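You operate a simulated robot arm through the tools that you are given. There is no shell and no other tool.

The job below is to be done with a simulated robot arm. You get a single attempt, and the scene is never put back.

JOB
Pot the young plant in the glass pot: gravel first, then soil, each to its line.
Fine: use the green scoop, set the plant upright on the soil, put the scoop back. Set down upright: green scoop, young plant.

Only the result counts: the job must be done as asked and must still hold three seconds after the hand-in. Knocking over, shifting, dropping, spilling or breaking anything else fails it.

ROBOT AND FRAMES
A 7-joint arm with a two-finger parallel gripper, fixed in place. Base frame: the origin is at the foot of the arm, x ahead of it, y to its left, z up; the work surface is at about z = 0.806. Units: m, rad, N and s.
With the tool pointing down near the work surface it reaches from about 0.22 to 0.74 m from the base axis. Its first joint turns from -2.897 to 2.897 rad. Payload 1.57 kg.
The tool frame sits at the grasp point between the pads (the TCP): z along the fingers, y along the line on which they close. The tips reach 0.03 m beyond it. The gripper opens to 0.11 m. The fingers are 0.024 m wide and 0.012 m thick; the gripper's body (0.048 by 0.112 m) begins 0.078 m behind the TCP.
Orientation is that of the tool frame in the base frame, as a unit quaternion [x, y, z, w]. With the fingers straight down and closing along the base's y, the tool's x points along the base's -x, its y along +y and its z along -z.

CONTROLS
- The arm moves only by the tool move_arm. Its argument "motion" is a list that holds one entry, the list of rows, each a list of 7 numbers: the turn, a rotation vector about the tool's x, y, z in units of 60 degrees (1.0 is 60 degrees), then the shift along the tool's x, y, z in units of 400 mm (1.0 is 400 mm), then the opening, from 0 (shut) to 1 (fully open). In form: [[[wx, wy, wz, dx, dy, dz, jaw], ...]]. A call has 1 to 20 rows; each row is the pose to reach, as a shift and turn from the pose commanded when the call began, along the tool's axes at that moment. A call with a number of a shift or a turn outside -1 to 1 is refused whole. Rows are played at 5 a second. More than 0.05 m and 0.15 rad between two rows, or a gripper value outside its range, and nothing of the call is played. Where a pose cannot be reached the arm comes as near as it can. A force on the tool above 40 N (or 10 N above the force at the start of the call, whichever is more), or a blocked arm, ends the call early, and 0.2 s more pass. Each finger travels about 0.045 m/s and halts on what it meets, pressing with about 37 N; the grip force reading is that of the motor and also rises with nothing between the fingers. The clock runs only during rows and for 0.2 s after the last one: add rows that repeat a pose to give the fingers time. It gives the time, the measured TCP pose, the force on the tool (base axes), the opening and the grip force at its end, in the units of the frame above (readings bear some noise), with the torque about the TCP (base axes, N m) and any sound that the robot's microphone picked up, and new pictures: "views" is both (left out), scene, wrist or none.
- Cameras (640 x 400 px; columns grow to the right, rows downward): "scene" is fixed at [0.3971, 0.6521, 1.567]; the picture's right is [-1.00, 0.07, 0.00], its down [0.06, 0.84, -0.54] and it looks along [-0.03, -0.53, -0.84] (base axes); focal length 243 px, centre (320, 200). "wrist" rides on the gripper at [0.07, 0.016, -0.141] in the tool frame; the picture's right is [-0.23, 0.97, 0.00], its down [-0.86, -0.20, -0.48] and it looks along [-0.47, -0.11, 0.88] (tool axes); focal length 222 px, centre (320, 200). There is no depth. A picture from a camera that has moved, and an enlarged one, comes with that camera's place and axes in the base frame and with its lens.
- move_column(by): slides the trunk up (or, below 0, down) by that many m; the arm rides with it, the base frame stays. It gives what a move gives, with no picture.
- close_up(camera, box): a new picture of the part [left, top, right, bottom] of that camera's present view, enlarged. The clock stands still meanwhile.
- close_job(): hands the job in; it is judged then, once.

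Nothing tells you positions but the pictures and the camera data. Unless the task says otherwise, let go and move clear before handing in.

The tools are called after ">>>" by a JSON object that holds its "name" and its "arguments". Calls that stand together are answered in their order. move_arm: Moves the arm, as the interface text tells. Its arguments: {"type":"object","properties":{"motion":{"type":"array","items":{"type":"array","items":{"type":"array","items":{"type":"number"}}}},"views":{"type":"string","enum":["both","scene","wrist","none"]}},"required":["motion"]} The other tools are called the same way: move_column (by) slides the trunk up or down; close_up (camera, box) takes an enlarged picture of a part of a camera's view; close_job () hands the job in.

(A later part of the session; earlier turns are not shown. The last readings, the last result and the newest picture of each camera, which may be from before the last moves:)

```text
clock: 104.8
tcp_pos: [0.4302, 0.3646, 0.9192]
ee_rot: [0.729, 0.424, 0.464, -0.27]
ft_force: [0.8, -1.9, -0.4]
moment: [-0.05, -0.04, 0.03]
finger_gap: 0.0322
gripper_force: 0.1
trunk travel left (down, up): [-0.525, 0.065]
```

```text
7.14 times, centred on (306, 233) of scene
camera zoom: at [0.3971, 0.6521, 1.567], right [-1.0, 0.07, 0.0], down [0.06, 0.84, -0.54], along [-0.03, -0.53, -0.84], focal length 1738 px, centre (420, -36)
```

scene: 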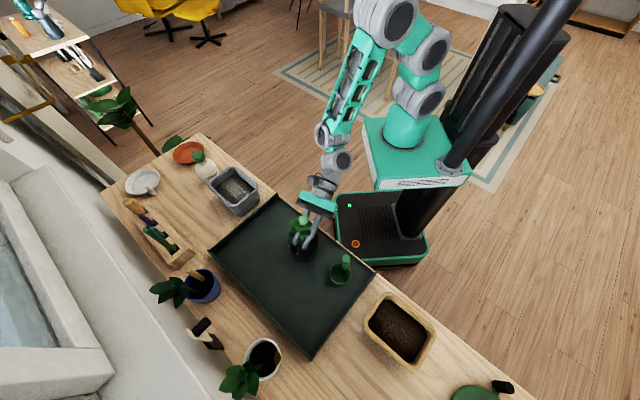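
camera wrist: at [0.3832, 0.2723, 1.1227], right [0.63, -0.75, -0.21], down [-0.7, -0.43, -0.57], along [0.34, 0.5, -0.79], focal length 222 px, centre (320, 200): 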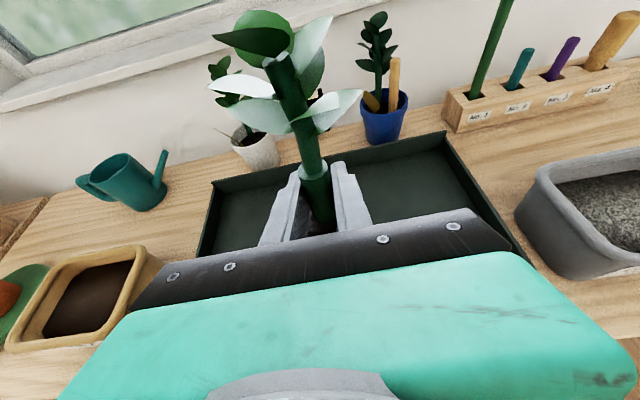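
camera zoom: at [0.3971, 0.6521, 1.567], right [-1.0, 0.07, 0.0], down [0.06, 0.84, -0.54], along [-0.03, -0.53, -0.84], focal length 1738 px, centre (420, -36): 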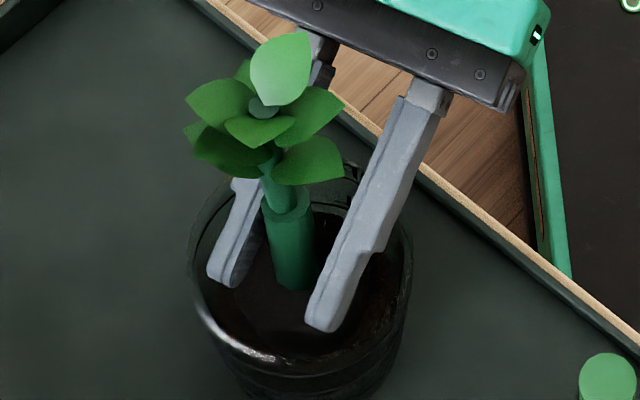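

The plant seems to have shifted a little on release. I'll wait a moment without moving and look again.

>>> {"name": "move_arm", "arguments": {"motion": [[[0, 0, 0, 0, 0, 0, 0.3], [0, 0, 0, 0, 0, 0, 0.3], [0, 0, 0, 0, 0, 0, 0.3], [0, 0, 0, 0, 0, 0, 0.3]]], "views": "none"}}

>>> {"name": "close_up", "arguments": {"camera": "wrist", "box": [230, 80, 430, 240]}}

>>> {"name": "close_up", "arguments": {"camera": "scene", "box": [278, 205, 334, 261]}}

>>> {"name": "close_up", "arguments": {"camera": "scene", "box": [290, 230, 325, 265]}}

```text
clock: 105.8
tcp_pos: [0.4302, 0.3655, 0.9192]
ee_rot: [0.728, 0.424, 0.465, -0.271]
ft_force: [1.5, -1.5, -0.4]
moment: [-0.03, 0.0, -0.05]
finger_gap: 0.0324
gripper_force: 0.1
trunk travel left (down, up): [-0.525, 0.065]
```

```text
2.50 times, centred on (330, 160) of wrist
camera zoom: at [0.3946, 0.2719, 1.0415], right [0.8, -0.57, -0.21], down [-0.57, -0.59, -0.57], along [0.2, 0.57, -0.79], focal length 555 px, centre (295, 300)
```

zoom: 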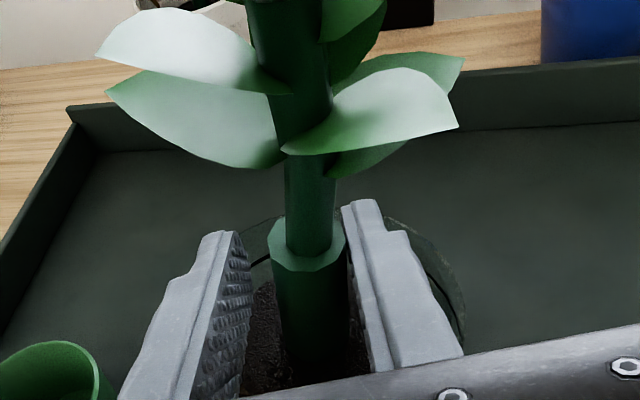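

```text
7.14 times, centred on (306, 233) of scene
camera zoom: at [0.3971, 0.6521, 1.567], right [-1.0, 0.07, 0.0], down [0.06, 0.84, -0.54], along [-0.03, -0.53, -0.84], focal length 1738 px, centre (420, -36)
```

zoom: 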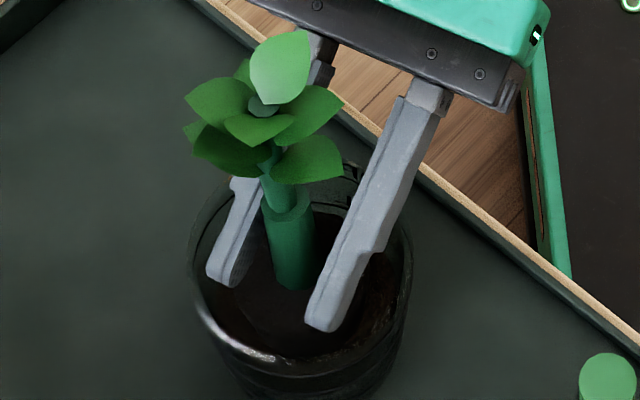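

```text
11.43 times, centred on (308, 248) of scene
camera zoom: at [0.3971, 0.6521, 1.567], right [-1.0, 0.07, 0.0], down [0.06, 0.84, -0.54], along [-0.03, -0.53, -0.84], focal length 2781 px, centre (463, -343)
```

zoom: 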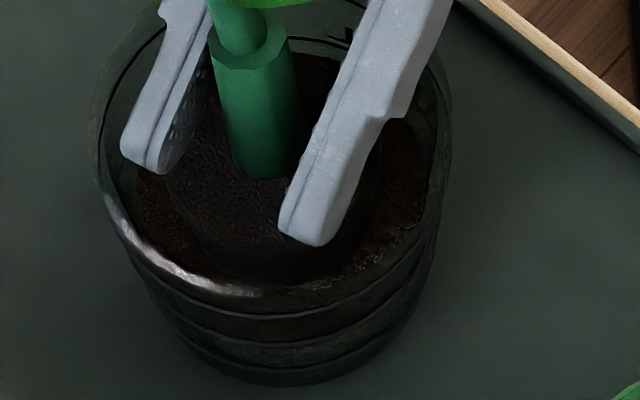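

The plant is leaning a few degrees onto the right finger, so it isn't sitting flat. Let me look closely at how the root ball sits in the pot.

>>> {"name": "close_up", "arguments": {"camera": "wrist", "box": [280, 170, 380, 235]}}

>>> {"name": "close_up", "arguments": {"camera": "scene", "box": [290, 236, 322, 260]}}

```text
6.15 times, centred on (330, 202) of wrist
camera zoom: at [0.3946, 0.2719, 1.0415], right [0.8, -0.57, -0.21], down [-0.57, -0.59, -0.57], along [0.2, 0.57, -0.79], focal length 1367 px, centre (258, 185)
```

zoom: 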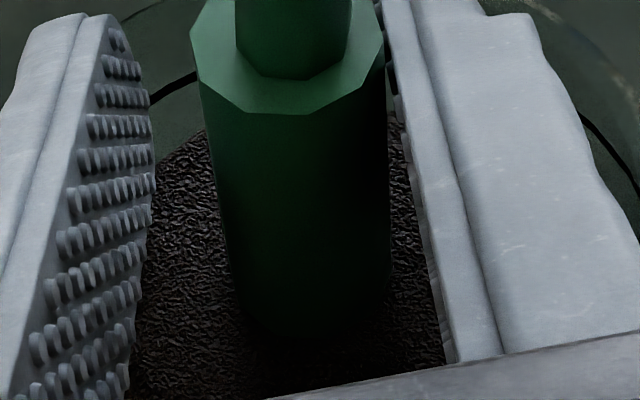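

```text
16.00 times, centred on (306, 248) of scene
camera zoom: at [0.3971, 0.6521, 1.567], right [-1.0, 0.07, 0.0], down [0.06, 0.84, -0.54], along [-0.03, -0.53, -0.84], focal length 3893 px, centre (544, -568)
```

zoom: 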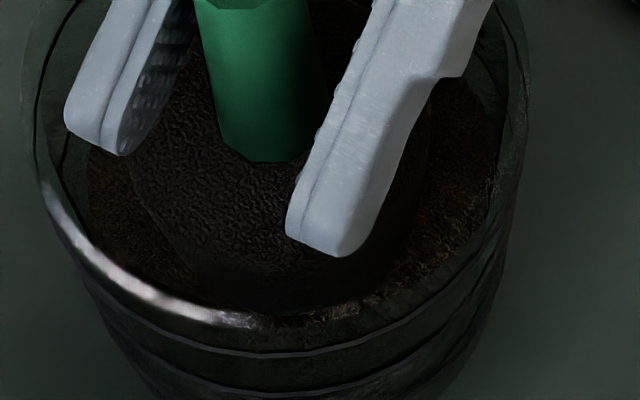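

I'll re-grip the stem, lift slightly, re-centre and set it down again more gently.

>>> {"name": "move_arm", "arguments": {"motion": [[[0, 0, 0, 0, 0, 0, 0.22], [0, 0, 0, 0, 0, 0, 0.1], [0, 0, 0, 0, 0, 0, 0], [0, 0, 0, 0, 0, 0, 0], [0, 0, 0, 0, 0, 0, 0]]], "views": "none"}}

>>> {"name": "close_up", "arguments": {"camera": "wrist", "box": [230, 80, 430, 240]}}

>>> {"name": "close_up", "arguments": {"camera": "scene", "box": [278, 205, 334, 261]}}

```text
clock: 107.0
tcp_pos: [0.4288, 0.3651, 0.921]
ee_rot: [0.729, 0.424, 0.465, -0.271]
ft_force: [-2.5, 2.4, 5.0]
moment: [0.13, 0.35, -0.01]
finger_gap: 0.0203
gripper_force: 34.5
trunk travel left (down, up): [-0.525, 0.065]
```

```text
2.50 times, centred on (330, 160) of wrist
camera zoom: at [0.394, 0.2722, 1.0421], right [0.8, -0.57, -0.21], down [-0.57, -0.59, -0.57], along [0.2, 0.58, -0.79], focal length 555 px, centre (295, 300)
```

zoom: 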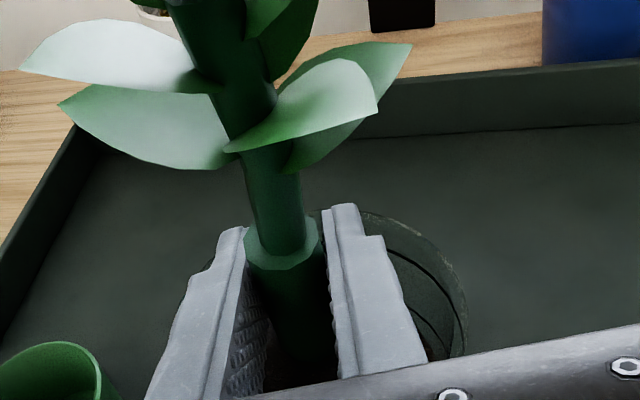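

```text
7.14 times, centred on (306, 233) of scene
camera zoom: at [0.3971, 0.6521, 1.567], right [-1.0, 0.07, 0.0], down [0.06, 0.84, -0.54], along [-0.03, -0.53, -0.84], focal length 1738 px, centre (420, -36)
```

zoom: 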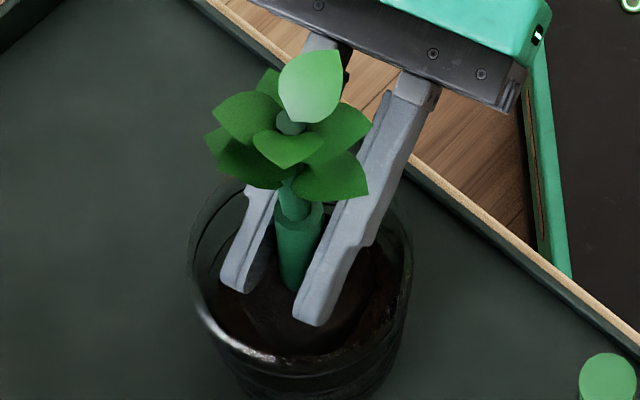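

>>> {"name": "move_arm", "arguments": {"motion": [[[0, 0, 0, 0.0227, 0, -0.0106, 0], [0, 0, 0, 0.0567, 0, -0.0264, 0], [0, 0, 0, 0.0793, 0, -0.037, 0], [0, 0, 0, 0.0793, 0, -0.037, 0]]], "views": "none"}}

>>> {"name": "close_up", "arguments": {"camera": "wrist", "box": [230, 80, 430, 240]}}

>>> {"name": "close_up", "arguments": {"camera": "scene", "box": [278, 200, 334, 256]}}

>>> {"name": "close_up", "arguments": {"camera": "wrist", "box": [200, 0, 440, 150]}}

```text
clock: 108.0
tcp_pos: [0.4312, 0.3632, 0.9532]
ee_rot: [0.729, 0.424, 0.464, -0.27]
ft_force: [0.7, 0.8, -1.7]
moment: [0.03, 0.0, 0.0]
finger_gap: 0.0204
gripper_force: 33.6
trunk travel left (down, up): [-0.525, 0.065]
```

```text
2.50 times, centred on (330, 160) of wrist
camera zoom: at [0.3946, 0.2697, 1.0767], right [0.8, -0.57, -0.21], down [-0.57, -0.59, -0.57], along [0.2, 0.57, -0.79], focal length 555 px, centre (295, 300)
```

zoom: 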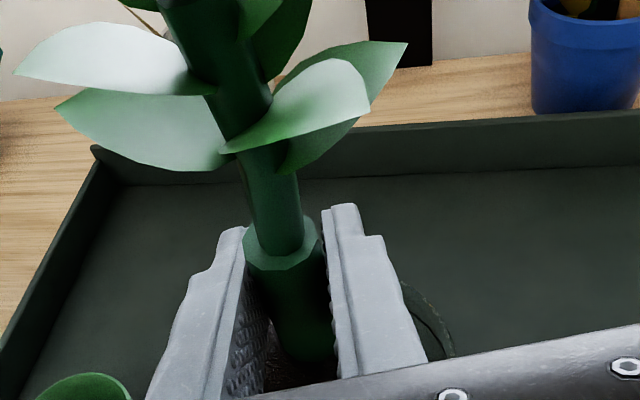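

```text
7.14 times, centred on (306, 228) of scene
camera zoom: at [0.3971, 0.6521, 1.567], right [-1.0, 0.07, 0.0], down [0.06, 0.84, -0.54], along [-0.03, -0.53, -0.84], focal length 1738 px, centre (420, 0)
```

zoom: 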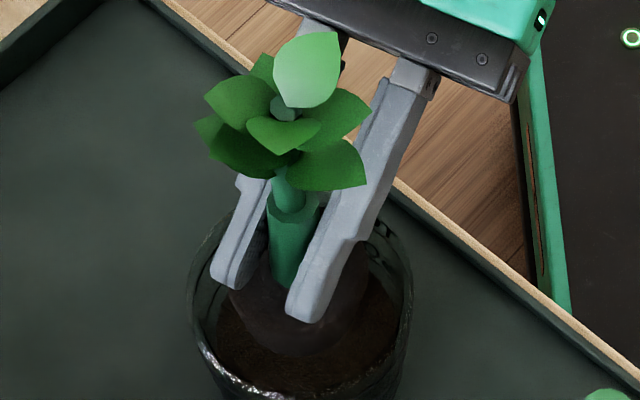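

```text
2.67 times, centred on (320, 75) of wrist
camera zoom: at [0.3946, 0.2697, 1.0767], right [0.8, -0.57, -0.21], down [-0.57, -0.59, -0.57], along [0.2, 0.57, -0.79], focal length 592 px, centre (320, 533)
```

zoom: 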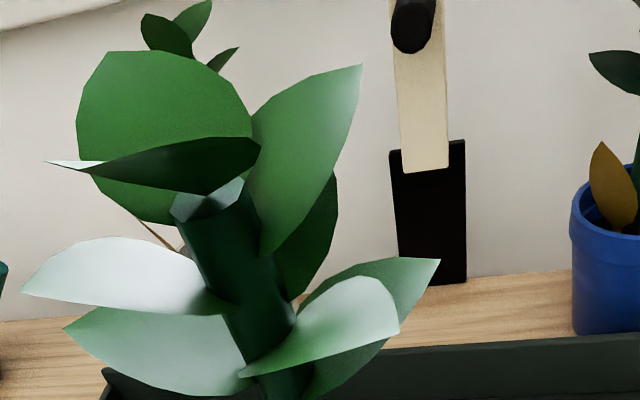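

Comparing both views, the plant now leans about 4–5° toward the hand in the grip, because pressing it down rotated it. I'll pitch the hand to make it vertical, re-centre by a few millimetres, and check.

>>> {"name": "move_arm", "arguments": {"motion": [[[0, -0.0375, 0, 0.0011, -0.003, 0.0024, 0], [0, -0.075, 0, 0.0022, -0.006, 0.0048, 0], [0, -0.075, 0, 0.0022, -0.006, 0.0048, 0]]], "views": "none"}}

>>> {"name": "close_up", "arguments": {"camera": "scene", "box": [278, 200, 334, 256]}}

>>> {"name": "close_up", "arguments": {"camera": "wrist", "box": [200, 0, 440, 150]}}

```text
clock: 108.8
tcp_pos: [0.4288, 0.3674, 0.9556]
ee_rot: [0.747, 0.434, 0.435, -0.253]
ft_force: [0.5, 0.5, -0.7]
moment: [0.0, 0.03, -0.05]
finger_gap: 0.0203
gripper_force: 33.8
trunk travel left (down, up): [-0.525, 0.065]
```

```text
7.14 times, centred on (306, 228) of scene
camera zoom: at [0.3971, 0.6521, 1.567], right [-1.0, 0.07, 0.0], down [0.06, 0.84, -0.54], along [-0.03, -0.53, -0.84], focal length 1738 px, centre (420, 0)
```

zoom: 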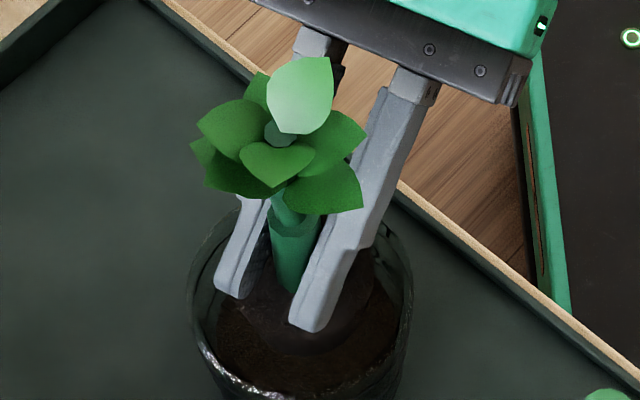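

```text
2.67 times, centred on (320, 75) of wrist
camera zoom: at [0.3987, 0.2821, 1.0839], right [0.79, -0.58, -0.2], down [-0.59, -0.63, -0.51], along [0.17, 0.52, -0.84], focal length 592 px, centre (320, 533)
```

zoom: 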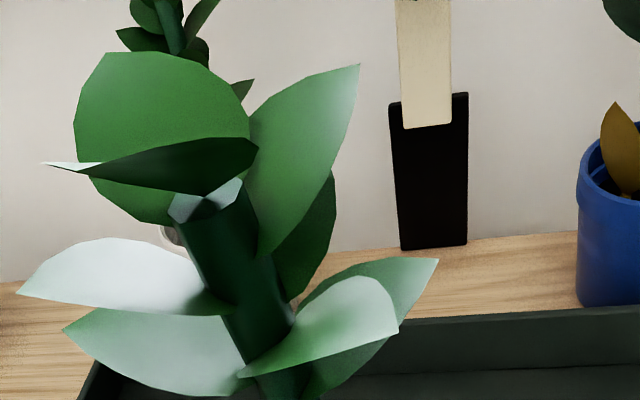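

Now it's vertical within about 1–2°. Lowering to just above the soil.

>>> {"name": "move_arm", "arguments": {"motion": [[[0, 0, 0, -0.0308, -0.0012, 0.0141, 0], [0, 0, 0, -0.0615, -0.0025, 0.0283, 0], [0, 0, 0, -0.0615, -0.0025, 0.0283, 0]]], "views": "none"}}

>>> {"name": "move_arm", "arguments": {"motion": [[[0, 0, 0, -0.0044, 0, 0.0025, 0], [0, 0, 0, -0.0044, 0, 0.0025, 0]]], "views": "none"}}

>>> {"name": "close_up", "arguments": {"camera": "scene", "box": [278, 205, 334, 261]}}

```text
clock: 109.6
tcp_pos: [0.4273, 0.3666, 0.9293]
ee_rot: [0.746, 0.434, 0.437, -0.253]
ft_force: [0.0, -0.8, -1.7]
moment: [0.01, 0.02, 0.05]
finger_gap: 0.0203
gripper_force: 33.3
trunk travel left (down, up): [-0.525, 0.065]
```

```text
clock: 110.2
tcp_pos: [0.4278, 0.3671, 0.9265]
ee_rot: [0.747, 0.434, 0.436, -0.254]
ft_force: [-0.2, 0.4, -2.0]
moment: [-0.03, 0.0, -0.01]
finger_gap: 0.0204
gripper_force: 34.3
trunk travel left (down, up): [-0.525, 0.065]
```

```text
7.14 times, centred on (306, 233) of scene
camera zoom: at [0.3971, 0.6521, 1.567], right [-1.0, 0.07, 0.0], down [0.06, 0.84, -0.54], along [-0.03, -0.53, -0.84], focal length 1738 px, centre (420, -36)
```

zoom: 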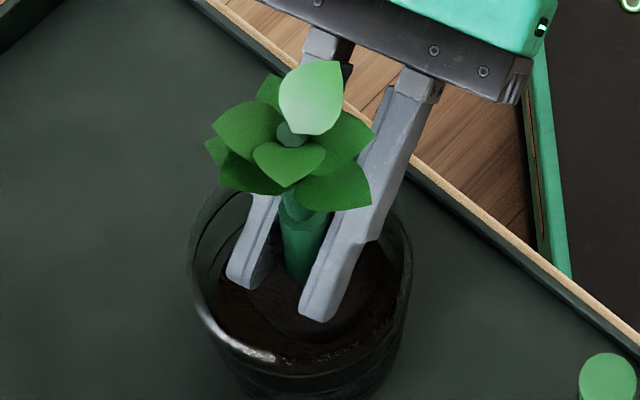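

>>> {"name": "move_arm", "arguments": {"motion": [[[0, 0, 0, -0.0044, 0, 0.0025, 0], [0, 0, 0, -0.0044, 0, 0.0025, 0]]], "views": "none"}}

>>> {"name": "move_arm", "arguments": {"motion": [[[0, 0, 0, -0.0033, 0, 0.0019, 0], [0, 0, 0, -0.0033, 0, 0.0019, 0]]], "views": "none"}}

```text
clock: 110.8
tcp_pos: [0.4273, 0.3664, 0.9233]
ee_rot: [0.747, 0.433, 0.436, -0.254]
ft_force: [-1.4, 0.3, -1.8]
moment: [0.0, -0.01, -0.02]
finger_gap: 0.0201
gripper_force: 33.8
trunk travel left (down, up): [-0.525, 0.065]
```

```text
clock: 111.4
tcp_pos: [0.4279, 0.3661, 0.9213]
ee_rot: [0.746, 0.433, 0.437, -0.254]
ft_force: [-0.2, -0.4, -1.5]
moment: [-0.01, 0.06, 0.01]
finger_gap: 0.0201
gripper_force: 34.1
trunk travel left (down, up): [-0.525, 0.065]
```

>>> {"name": "move_arm", "arguments": {"motion": [[[0, 0, 0, -0.0033, 0, 0.0019, 0], [0, 0, 0, -0.0033, 0, 0.0019, 0]]], "views": "none"}}

>>> {"name": "close_up", "arguments": {"camera": "scene", "box": [278, 205, 334, 261]}}

>>> {"name": "close_up", "arguments": {"camera": "wrist", "box": [230, 80, 430, 240]}}

```text
clock: 112.0
tcp_pos: [0.428, 0.3659, 0.9214]
ee_rot: [0.746, 0.434, 0.436, -0.254]
ft_force: [-0.1, 0.1, -1.5]
moment: [0.0, -0.01, 0.02]
finger_gap: 0.0203
gripper_force: 33.8
trunk travel left (down, up): [-0.525, 0.065]
```

```text
7.14 times, centred on (306, 233) of scene
camera zoom: at [0.3971, 0.6521, 1.567], right [-1.0, 0.07, 0.0], down [0.06, 0.84, -0.54], along [-0.03, -0.53, -0.84], focal length 1738 px, centre (420, -36)
```

zoom: 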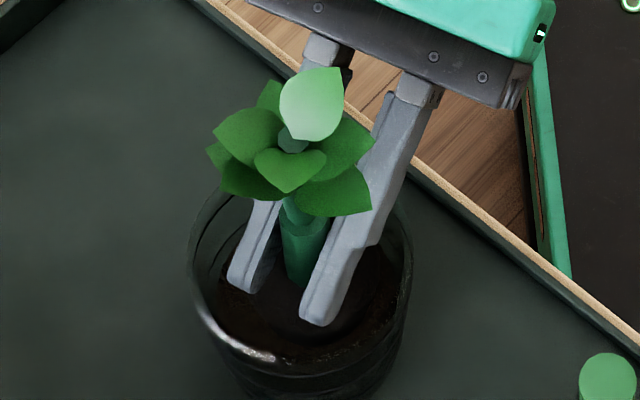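

```text
2.50 times, centred on (330, 160) of wrist
camera zoom: at [0.3967, 0.2812, 1.0499], right [0.79, -0.58, -0.2], down [-0.59, -0.63, -0.51], along [0.17, 0.52, -0.84], focal length 555 px, centre (295, 300)
```

zoom: 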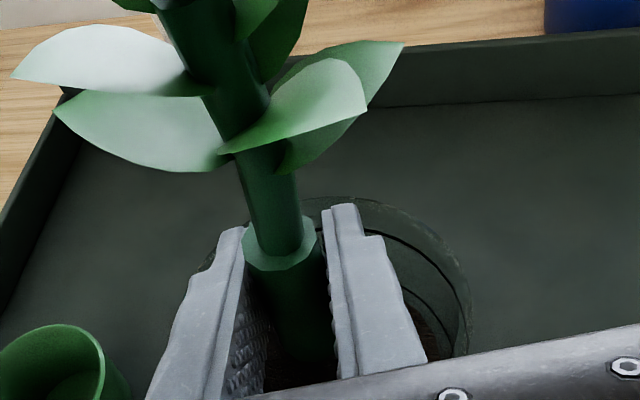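

>>> {"name": "move_arm", "arguments": {"motion": [[[0, 0, 0, -0.0044, 0, 0.0025, 0], [0, 0, 0, -0.0044, 0, 0.0025, 0]]], "views": "none"}}

>>> {"name": "move_arm", "arguments": {"motion": [[[0, 0, 0, -0.0022, 0, 0.0012, 0], [0, 0, 0, -0.0022, 0, 0.0012, 0]]], "views": "none"}}

```text
clock: 112.6
tcp_pos: [0.4267, 0.3648, 0.9202]
ee_rot: [0.746, 0.434, 0.437, -0.254]
ft_force: [-2.7, 0.0, 7.6]
moment: [-0.1, 0.17, -0.01]
finger_gap: 0.0203
gripper_force: 33.8
trunk travel left (down, up): [-0.525, 0.065]
```

```text
clock: 113.2
tcp_pos: [0.4277, 0.3663, 0.9197]
ee_rot: [0.745, 0.434, 0.438, -0.254]
ft_force: [0.1, 1.5, 17.9]
moment: [-0.1, 0.19, 0.0]
finger_gap: 0.0201
gripper_force: 33.8
trunk travel left (down, up): [-0.525, 0.065]
```

Contact made. Easing back about 2 mm to leave only a light touch.

>>> {"name": "move_arm", "arguments": {"motion": [[[0, 0, 0, 0.0039, 0, -0.0022, 0], [0, 0, 0, 0.0039, 0, -0.0022, 0], [0, 0, 0, 0.0039, 0, -0.0022, 0]]], "views": "none"}}

>>> {"name": "close_up", "arguments": {"camera": "scene", "box": [278, 205, 334, 261]}}

>>> {"name": "close_up", "arguments": {"camera": "wrist", "box": [200, 0, 440, 150]}}

```text
clock: 114.0
tcp_pos: [0.4271, 0.3649, 0.92]
ee_rot: [0.746, 0.434, 0.437, -0.253]
ft_force: [3.2, 6.1, 13.0]
moment: [0.23, -0.14, -0.03]
finger_gap: 0.0201
gripper_force: 34.1
trunk travel left (down, up): [-0.525, 0.065]
```

```text
7.14 times, centred on (306, 233) of scene
camera zoom: at [0.3971, 0.6521, 1.567], right [-1.0, 0.07, 0.0], down [0.06, 0.84, -0.54], along [-0.03, -0.53, -0.84], focal length 1738 px, centre (420, -36)
```

zoom: 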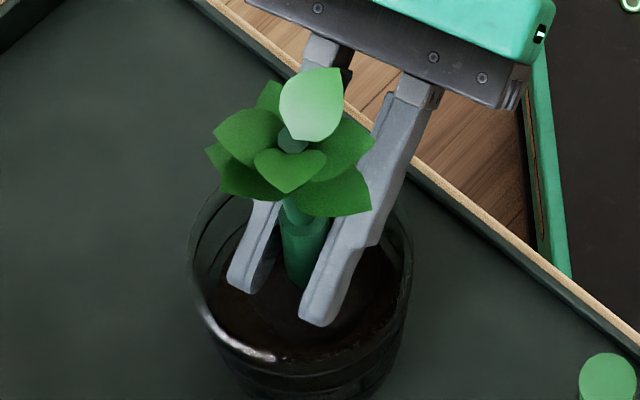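

```text
2.67 times, centred on (320, 75) of wrist
camera zoom: at [0.3967, 0.281, 1.049], right [0.79, -0.58, -0.2], down [-0.59, -0.63, -0.51], along [0.17, 0.52, -0.84], focal length 592 px, centre (320, 533)
```

zoom: 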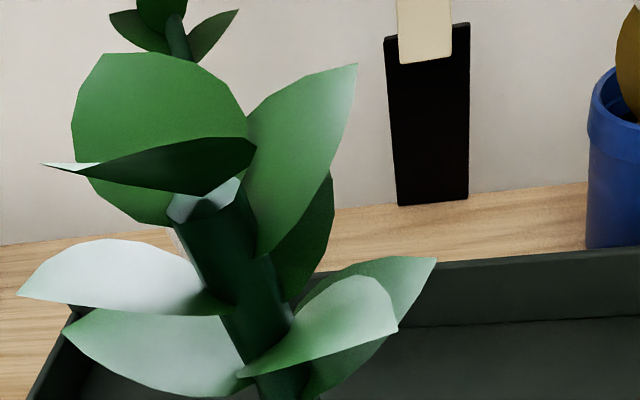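

>>> {"name": "move_arm", "arguments": {"motion": [[[0, 0, 0, 0.0044, 0, -0.0025, 0], [0, 0, 0, 0.0044, 0, -0.0025, 0], [0, 0, 0, 0.0044, 0, -0.0025, 0]]], "views": "none"}}

>>> {"name": "close_up", "arguments": {"camera": "scene", "box": [278, 205, 334, 261]}}

```text
clock: 114.8
tcp_pos: [0.4273, 0.3652, 0.9189]
ee_rot: [0.748, 0.434, 0.435, -0.252]
ft_force: [1.2, 0.0, 1.4]
moment: [-0.04, -0.01, -0.03]
finger_gap: 0.0201
gripper_force: 33.5
trunk travel left (down, up): [-0.525, 0.065]
```

```text
7.14 times, centred on (306, 233) of scene
camera zoom: at [0.3971, 0.6521, 1.567], right [-1.0, 0.07, 0.0], down [0.06, 0.84, -0.54], along [-0.03, -0.53, -0.84], focal length 1738 px, centre (420, -36)
```

zoom: 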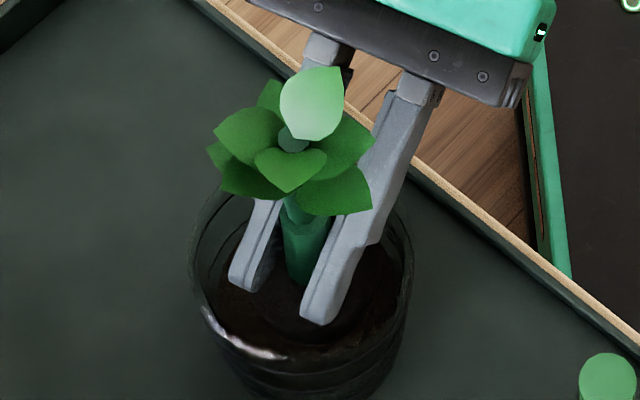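

Light contact only. Opening the fingers slowly.

>>> {"name": "move_arm", "arguments": {"motion": [[[0, 0, 0, 0, 0, 0, 0.185], [0, 0, 0, 0, 0, 0, 0.195], [0, 0, 0, 0, 0, 0, 0.21], [0, 0, 0, 0, 0, 0, 0.23], [0, 0, 0, 0, 0, 0, 0.26], [0, 0, 0, 0, 0, 0, 0.3], [0, 0, 0, 0, 0, 0, 0.3], [0, 0, 0, 0, 0, 0, 0.3]]], "views": "none"}}

>>> {"name": "close_up", "arguments": {"camera": "scene", "box": [278, 205, 334, 261]}}

>>> {"name": "close_up", "arguments": {"camera": "wrist", "box": [230, 80, 430, 240]}}

```text
clock: 116.6
tcp_pos: [0.428, 0.3653, 0.9215]
ee_rot: [0.746, 0.434, 0.436, -0.254]
ft_force: [1.8, -1.3, 2.2]
moment: [0.02, 0.02, 0.02]
finger_gap: 0.0316
gripper_force: 0.0
trunk travel left (down, up): [-0.525, 0.065]
```

```text
7.14 times, centred on (306, 233) of scene
camera zoom: at [0.3971, 0.6521, 1.567], right [-1.0, 0.07, 0.0], down [0.06, 0.84, -0.54], along [-0.03, -0.53, -0.84], focal length 1738 px, centre (420, -36)
```

zoom: 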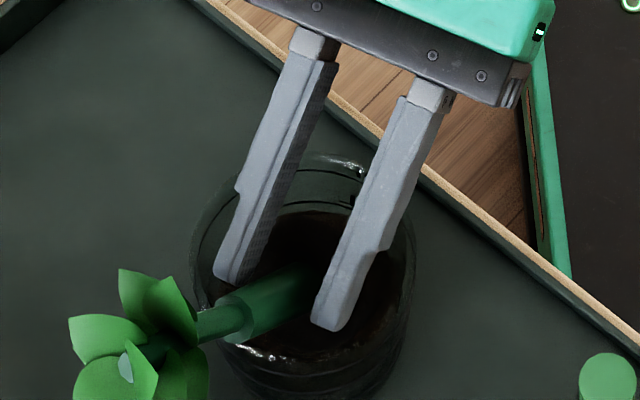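

```text
2.50 times, centred on (330, 160) of wrist
camera zoom: at [0.3971, 0.281, 1.0507], right [0.79, -0.58, -0.2], down [-0.59, -0.63, -0.51], along [0.17, 0.52, -0.84], focal length 555 px, centre (295, 300)
```

zoom: 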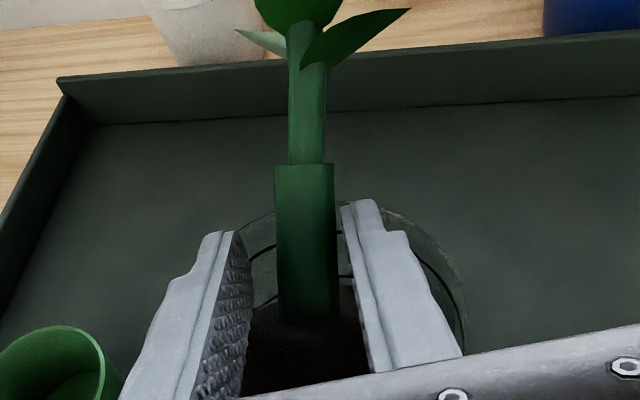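

The plant toppled away from the hand and is now leaning on the pot's far rim, with its root ball still inside. I need a careful look before recovering it.

>>> {"name": "close_up", "arguments": {"camera": "scene", "box": [275, 220, 331, 276]}}

>>> {"name": "close_up", "arguments": {"camera": "wrist", "box": [220, 0, 420, 140]}}

>>> {"name": "close_up", "arguments": {"camera": "wrist", "box": [290, 160, 370, 230]}}

```text
7.14 times, centred on (303, 248) of scene
camera zoom: at [0.3971, 0.6521, 1.567], right [-1.0, 0.07, 0.0], down [0.06, 0.84, -0.54], along [-0.03, -0.53, -0.84], focal length 1738 px, centre (441, -143)
```

zoom: 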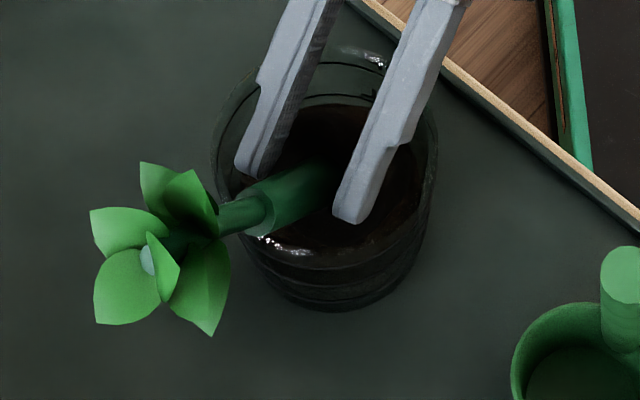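

```text
2.86 times, centred on (320, 70) of wrist
camera zoom: at [0.3971, 0.281, 1.0507], right [0.79, -0.58, -0.2], down [-0.59, -0.63, -0.51], along [0.17, 0.52, -0.84], focal length 635 px, centre (320, 571)
```

zoom: 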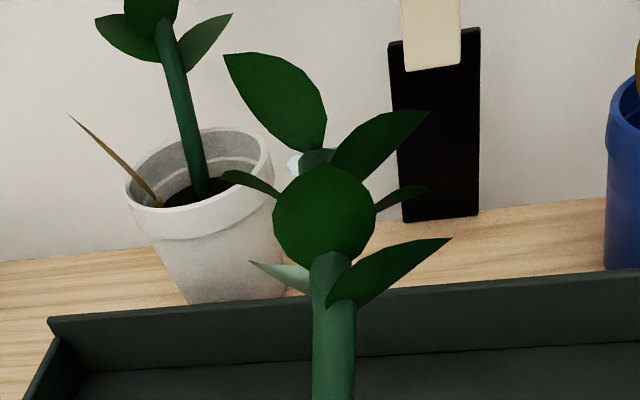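

```text
5.71 times, centred on (330, 195) of wrist
camera zoom: at [0.3971, 0.281, 1.0507], right [0.79, -0.58, -0.2], down [-0.59, -0.63, -0.51], along [0.17, 0.52, -0.84], focal length 1269 px, centre (263, 229)
```

zoom: 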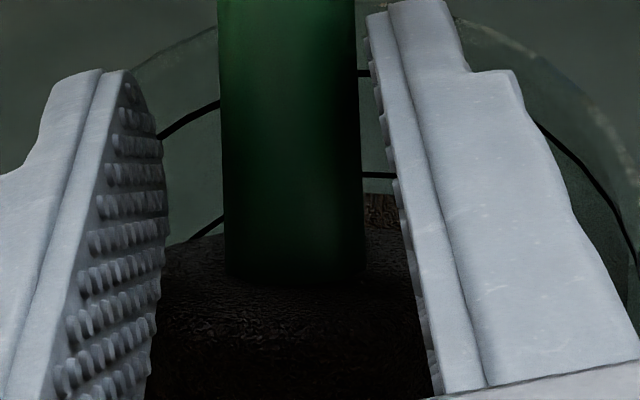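

The stem lies on the far rim, tilted about 48° along azimuth 45°. Plan: back the fingers out, come straight down from above, and grip the thick stem just above rim height. Then lift it out and swing the hand up 48° to make the plant upright. First, retract carefully.

>>> {"name": "move_arm", "arguments": {"motion": [[[0, 0, 0, 0, 0, -0.05, 0.3], [0, 0, 0, 0, 0, -0.1, 0.3], [0, 0, 0, 0, 0, -0.15, 0.3], [0, 0, 0, 0, 0, -0.2, 0.3], [0, 0, 0, 0.08, 0, -0.25, 0.3], [0, 0, 0, 0.18, 0, -0.3, 0.3], [0, 0, 0, 0.28, 0, -0.35, 0.3], [0, 0, 0, 0.28, 0, -0.35, 0.3]]], "views": "both"}}

>>> {"name": "close_up", "arguments": {"camera": "scene", "box": [275, 215, 335, 275]}}

>>> {"name": "close_up", "arguments": {"camera": "wrist", "box": [250, 100, 400, 220]}}

```text
clock: 118.4
tcp_pos: [0.3935, 0.309, 1.0871]
ee_rot: [0.747, 0.434, 0.436, -0.253]
ft_force: [0.2, 0.8, 0.7]
moment: [0.02, 0.0, 0.0]
finger_gap: 0.0327
gripper_force: 0.1
trunk travel left (down, up): [-0.525, 0.065]
camera wrist: at [0.363, 0.2232, 1.2156], right [0.79, -0.58, -0.2], down [-0.59, -0.63, -0.51], along [0.17, 0.52, -0.84], focal length 222 px, centre (320, 200)
```

scene: 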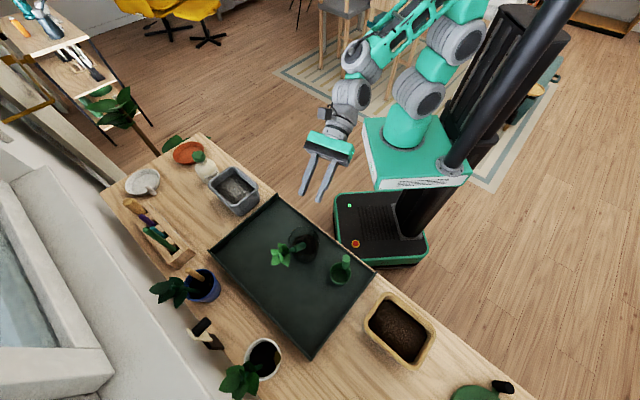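
wrist: 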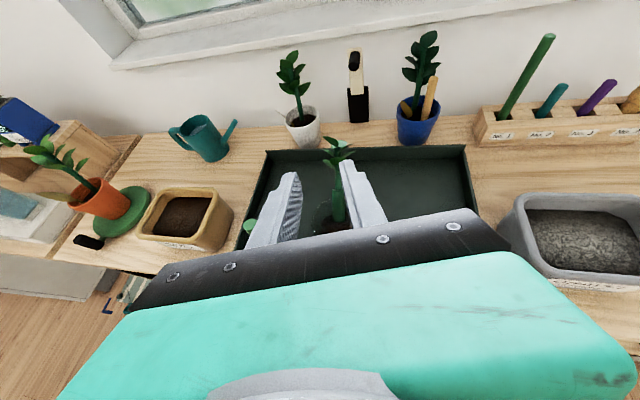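

```text
6.67 times, centred on (305, 245) of scene
camera zoom: at [0.3971, 0.6521, 1.567], right [-1.0, 0.07, 0.0], down [0.06, 0.84, -0.54], along [-0.03, -0.53, -0.84], focal length 1622 px, centre (420, -100)
```

zoom: 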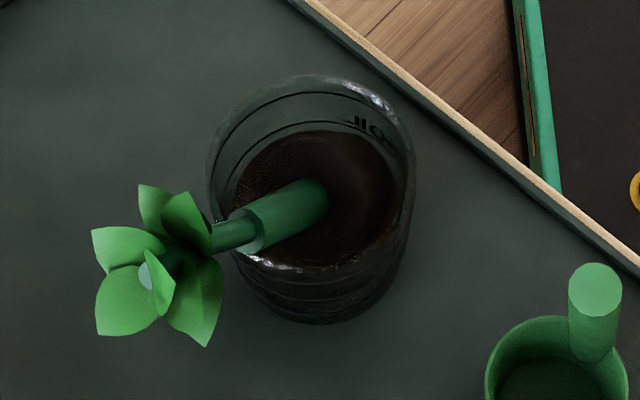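

```text
3.33 times, centred on (325, 160) of wrist
camera zoom: at [0.363, 0.2232, 1.2156], right [0.79, -0.58, -0.2], down [-0.59, -0.63, -0.51], along [0.17, 0.52, -0.84], focal length 740 px, centre (303, 333)
```

zoom: 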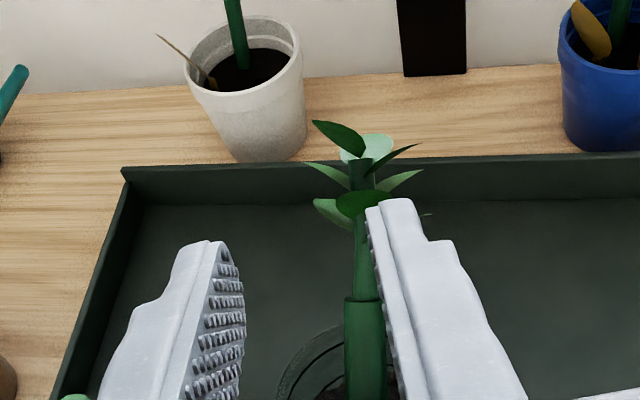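

>>> {"name": "close_up", "arguments": {"camera": "scene", "box": [285, 222, 323, 264]}}

>>> {"name": "close_up", "arguments": {"camera": "scene", "box": [293, 228, 317, 250]}}

```text
9.52 times, centred on (304, 243) of scene
camera zoom: at [0.3971, 0.6521, 1.567], right [-1.0, 0.07, 0.0], down [0.06, 0.84, -0.54], along [-0.03, -0.53, -0.84], focal length 2318 px, centre (472, -210)
```

zoom: 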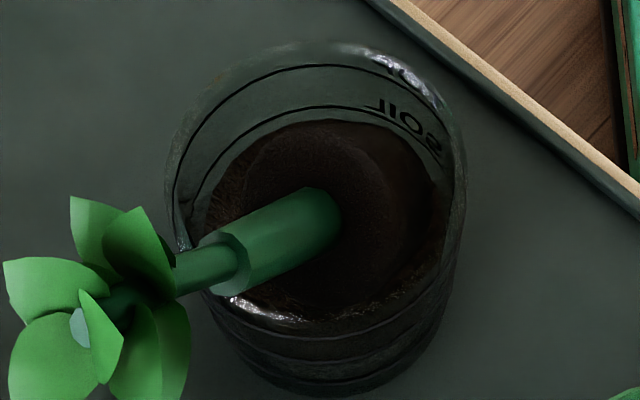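

```text
16.00 times, centred on (305, 239) of scene
camera zoom: at [0.3971, 0.6521, 1.567], right [-1.0, 0.07, 0.0], down [0.06, 0.84, -0.54], along [-0.03, -0.53, -0.84], focal length 3893 px, centre (560, -424)
```

zoom: 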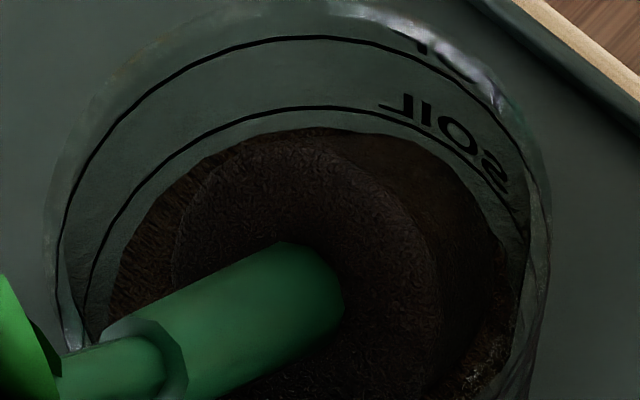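

The pot has shifted only a few millimetres and nothing spilled. Now I'll move above the leaning stem, turn the hand to its lean direction, and point it straight down.

>>> {"name": "move_arm", "arguments": {"motion": [[[-0.0822, 0, 0.0465, 0.0412, 0.0045, 0.0729, 0.5], [-0.1644, 0, 0.093, 0.0825, 0.009, 0.1457, 0.5], [-0.2466, 0, 0.1395, 0.1237, 0.0135, 0.2186, 0.5], [-0.2466, 0, 0.1395, 0.1237, 0.0135, 0.2186, 0.5]]], "views": "none"}}

>>> {"name": "move_arm", "arguments": {"motion": [[[0, -0.1429, 0, 0, 0, 0, 0.5], [0, -0.2857, 0, 0, 0, 0, 0.5], [0, -0.4286, 0, 0, 0, 0, 0.5], [0, -0.5714, 0, 0, 0, 0, 0.5], [0, -0.7143, 0, 0, 0, 0, 0.5], [0, -0.8571, 0, 0, 0, 0, 0.5], [0, -1.0, 0, 0, 0, 0, 0.5], [0, -1.0, 0, 0, 0, 0, 0.5]]], "views": "both"}}

>>> {"name": "close_up", "arguments": {"camera": "wrist", "box": [220, 60, 440, 240]}}

```text
clock: 119.4
tcp_pos: [0.4683, 0.3563, 1.082]
ee_rot: [0.793, 0.34, 0.466, -0.196]
ft_force: [0.8, 0.2, 0.0]
moment: [-0.03, 0.02, -0.01]
finger_gap: 0.0549
gripper_force: 0.0
out of reach, approached as far as the arm can: row 2, 3, 4
trunk travel left (down, up): [-0.525, 0.065]
```

```text
clock: 121.2
tcp_pos: [0.4664, 0.3553, 1.083]
ee_rot: [0.92, 0.392, 0.008, 0.0]
ft_force: [0.7, 0.7, 0.7]
moment: [-0.07, 0.06, 0.0]
finger_gap: 0.0549
gripper_force: 0.1
out of reach, approached as far as the arm can: row 1, 2, 3, 4, 5, 6, 7
trunk travel left (down, up): [-0.525, 0.065]
camera wrist: at [0.5244, 0.394, 1.2246], right [0.55, -0.84, 0.0], down [-0.74, -0.48, 0.47], along [-0.39, -0.26, -0.88], focal length 222 px, centre (320, 200)
```

scene: 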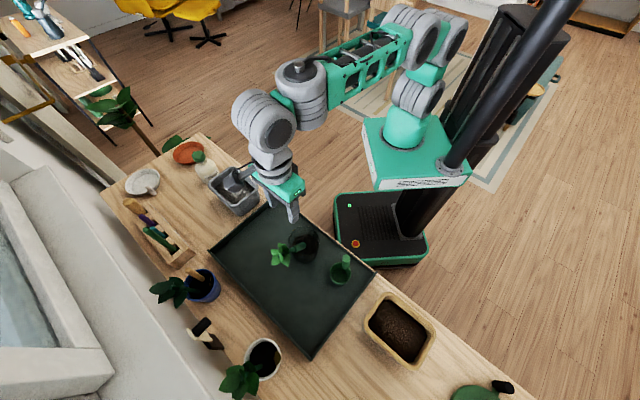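
wrist: 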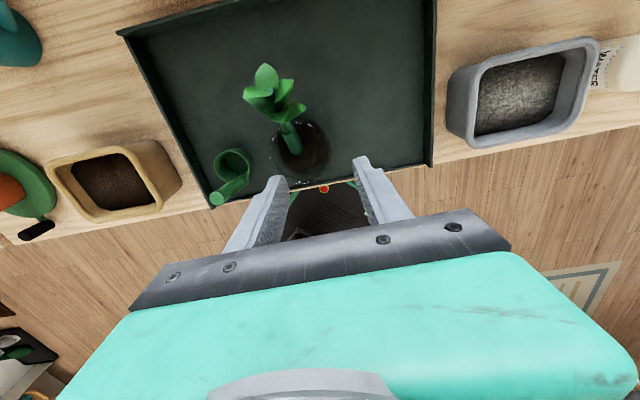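

```text
2.22 times, centred on (330, 150) of wrist
camera zoom: at [0.5244, 0.394, 1.2246], right [0.55, -0.84, 0.0], down [-0.74, -0.48, 0.47], along [-0.39, -0.26, -0.88], focal length 494 px, centre (298, 311)
```

zoom: 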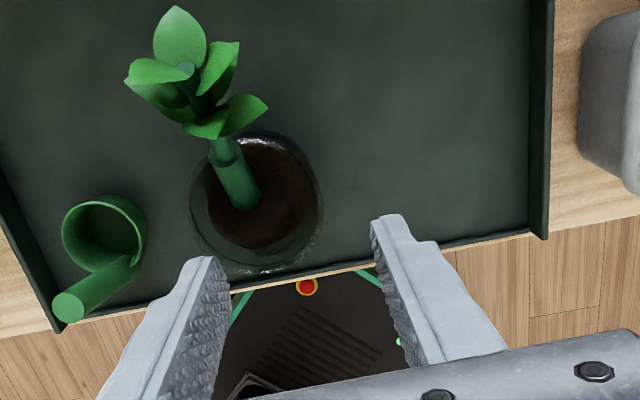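

I now have an overhead view of the leaning plant. Moving above the grip point on the thick stem.

>>> {"name": "move_arm", "arguments": {"motion": [[[0, 0, 0, 0.0096, -0.0353, 0.0167, 0.5], [0, 0, 0, 0.0192, -0.0707, 0.0333, 0.5], [0, 0, 0, 0.0288, -0.106, 0.05, 0.5], [0, 0, 0, 0.0288, -0.106, 0.05, 0.5]]], "views": "both"}}

>>> {"name": "close_up", "arguments": {"camera": "wrist", "box": [220, 60, 440, 240]}}

>>> {"name": "close_up", "arguments": {"camera": "scene", "box": [265, 190, 335, 260]}}

```text
clock: 122.2
tcp_pos: [0.4433, 0.3933, 1.0619]
ee_rot: [0.92, 0.392, 0.006, 0.0]
ft_force: [-0.4, 0.0, -0.6]
moment: [-0.02, 0.02, 0.02]
finger_gap: 0.0553
gripper_force: 0.0
trunk travel left (down, up): [-0.525, 0.065]
camera wrist: at [0.502, 0.4318, 1.2036], right [0.55, -0.84, 0.0], down [-0.74, -0.48, 0.47], along [-0.39, -0.26, -0.88], focal length 222 px, centre (320, 200)
```

scene: 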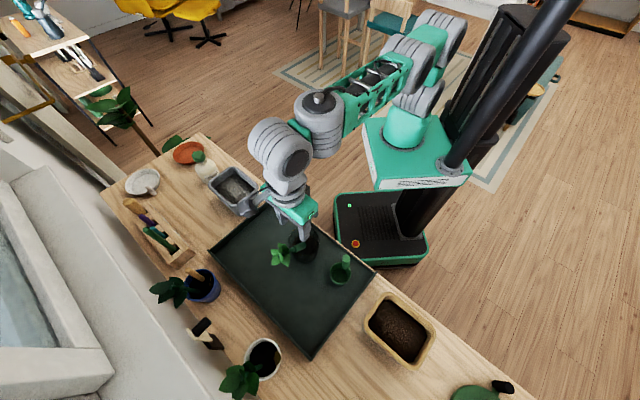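
wrist: 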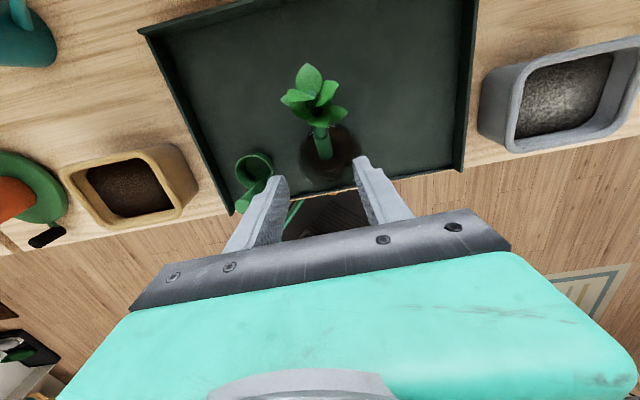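

```text
2.22 times, centred on (330, 150) of wrist
camera zoom: at [0.502, 0.4318, 1.2036], right [0.55, -0.84, 0.0], down [-0.74, -0.48, 0.47], along [-0.39, -0.26, -0.88], focal length 494 px, centre (298, 311)
```

zoom: 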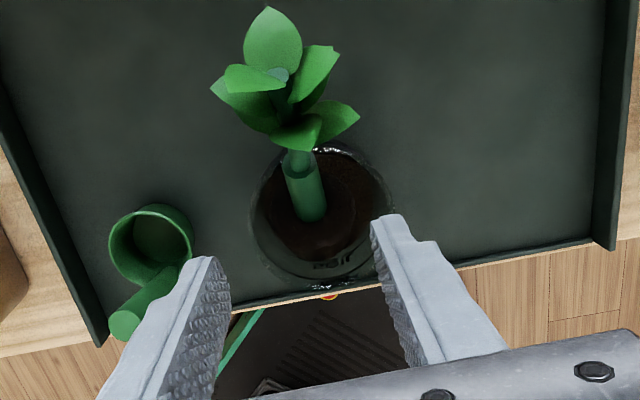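

```text
5.71 times, centred on (300, 225) of scene
camera zoom: at [0.3971, 0.6521, 1.567], right [-1.0, 0.07, 0.0], down [0.06, 0.84, -0.54], along [-0.03, -0.53, -0.84], focal length 1390 px, centre (434, 57)
```

zoom: 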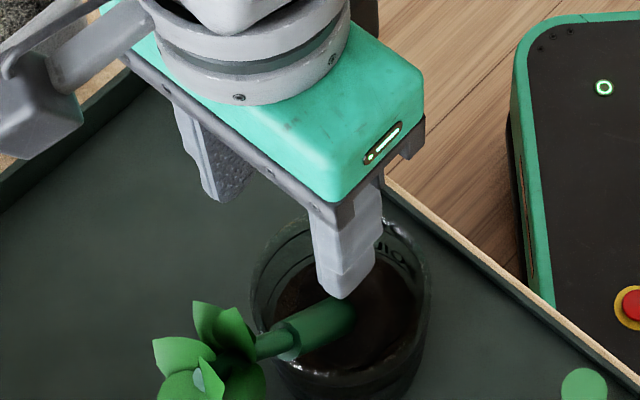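

Reachable. A small lateral correction, then I'll descend partway between the leaves and the rim and check.

>>> {"name": "move_arm", "arguments": {"motion": [[[0, 0, 0, 0.0108, 0.0095, 0.06, 0.5], [0, 0, 0, 0.0108, 0.0095, 0.12, 0.5], [0, 0, 0, 0.0108, 0.0095, 0.18, 0.5], [0, 0, 0, 0.0108, 0.0095, 0.2425, 0.5], [0, 0, 0, 0.0108, 0.0095, 0.2425, 0.5]]], "views": "wrist"}}

>>> {"name": "close_up", "arguments": {"camera": "wrist", "box": [220, 60, 440, 240]}}

>>> {"name": "close_up", "arguments": {"camera": "scene", "box": [270, 205, 330, 265]}}

```text
clock: 123.4
tcp_pos: [0.4532, 0.3929, 0.9656]
ee_rot: [0.919, 0.393, 0.008, 0.007]
ft_force: [0.1, -0.6, -0.1]
moment: [0.02, -0.04, -0.01]
finger_gap: 0.055
gripper_force: 0.1
trunk travel left (down, up): [-0.525, 0.065]
camera wrist: at [0.5092, 0.4339, 1.1077], right [0.55, -0.84, 0.02], down [-0.74, -0.48, 0.47], along [-0.38, -0.27, -0.88], focal length 222 px, centre (320, 200)
```

wrist: 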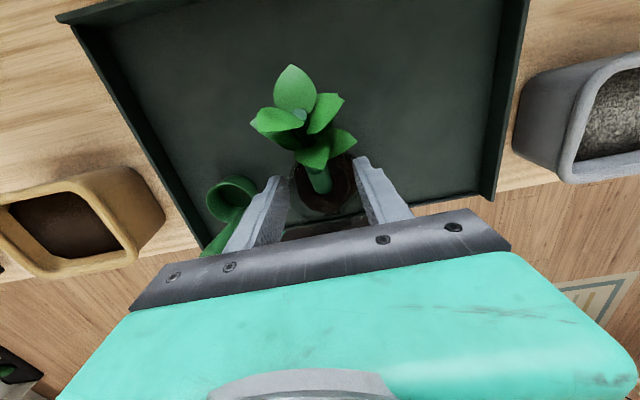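

```text
2.22 times, centred on (330, 150) of wrist
camera zoom: at [0.5092, 0.4339, 1.1077], right [0.55, -0.84, 0.02], down [-0.74, -0.48, 0.47], along [-0.38, -0.27, -0.88], focal length 494 px, centre (298, 311)
```

zoom: 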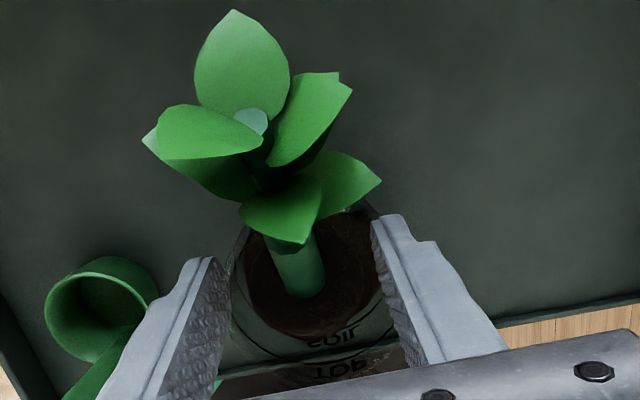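

```text
6.67 times, centred on (300, 235) of scene
camera zoom: at [0.3971, 0.6521, 1.567], right [-1.0, 0.07, 0.0], down [0.06, 0.84, -0.54], along [-0.03, -0.53, -0.84], focal length 1622 px, centre (453, -33)
```

zoom: 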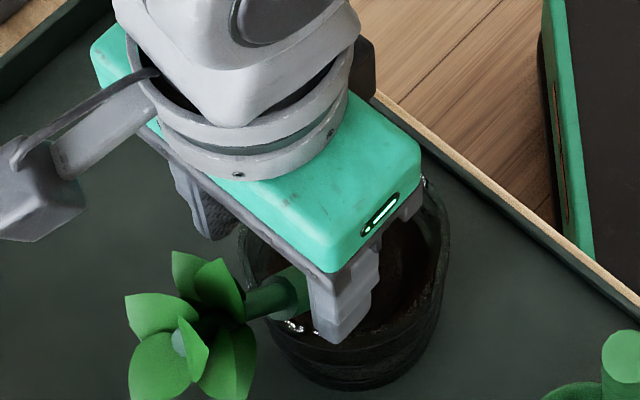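

Stem sits between the fingers. I'll shift a few millimetres back toward its thick part and go down to just above rim height.

>>> {"name": "move_arm", "arguments": {"motion": [[[0, 0, 0, -0.0125, -0.005, 0, 0.5], [0, 0, 0, -0.0125, -0.005, 0.035, 0.5], [0, 0, 0, -0.0125, -0.005, 0.069, 0.5], [0, 0, 0, -0.0125, -0.005, 0.069, 0.5]]], "views": "none"}}

>>> {"name": "close_up", "arguments": {"camera": "wrist", "box": [220, 60, 440, 240]}}

>>> {"name": "close_up", "arguments": {"camera": "scene", "box": [270, 215, 330, 275]}}

```text
clock: 124.4
tcp_pos: [0.4507, 0.3884, 0.9406]
ee_rot: [0.919, 0.395, 0.011, 0.01]
ft_force: [0.5, 0.1, 0.2]
moment: [-0.01, -0.02, 0.01]
finger_gap: 0.0551
gripper_force: 0.1
out of reach, approached as far as the arm can: row 2, 3, 4
trunk travel left (down, up): [-0.525, 0.065]
```

```text
2.22 times, centred on (330, 150) of wrist
camera zoom: at [0.5064, 0.43, 1.082], right [0.55, -0.83, 0.02], down [-0.75, -0.48, 0.46], along [-0.38, -0.27, -0.89], focal length 494 px, centre (298, 311)
```

zoom: 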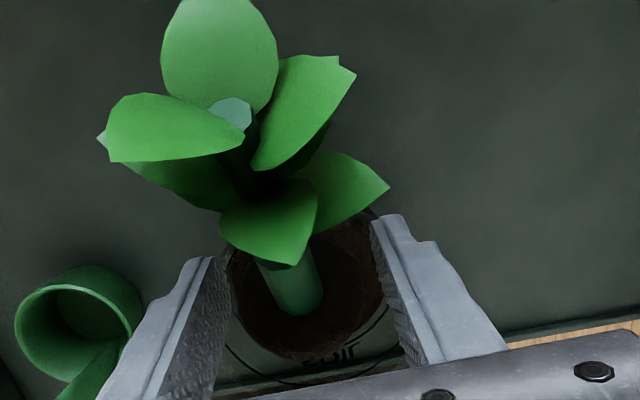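

```text
6.67 times, centred on (300, 245) of scene
camera zoom: at [0.3971, 0.6521, 1.567], right [-1.0, 0.07, 0.0], down [0.06, 0.84, -0.54], along [-0.03, -0.53, -0.84], focal length 1622 px, centre (453, -100)
```

zoom: 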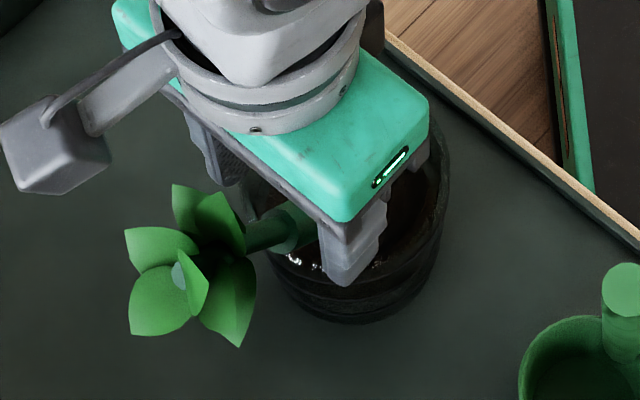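

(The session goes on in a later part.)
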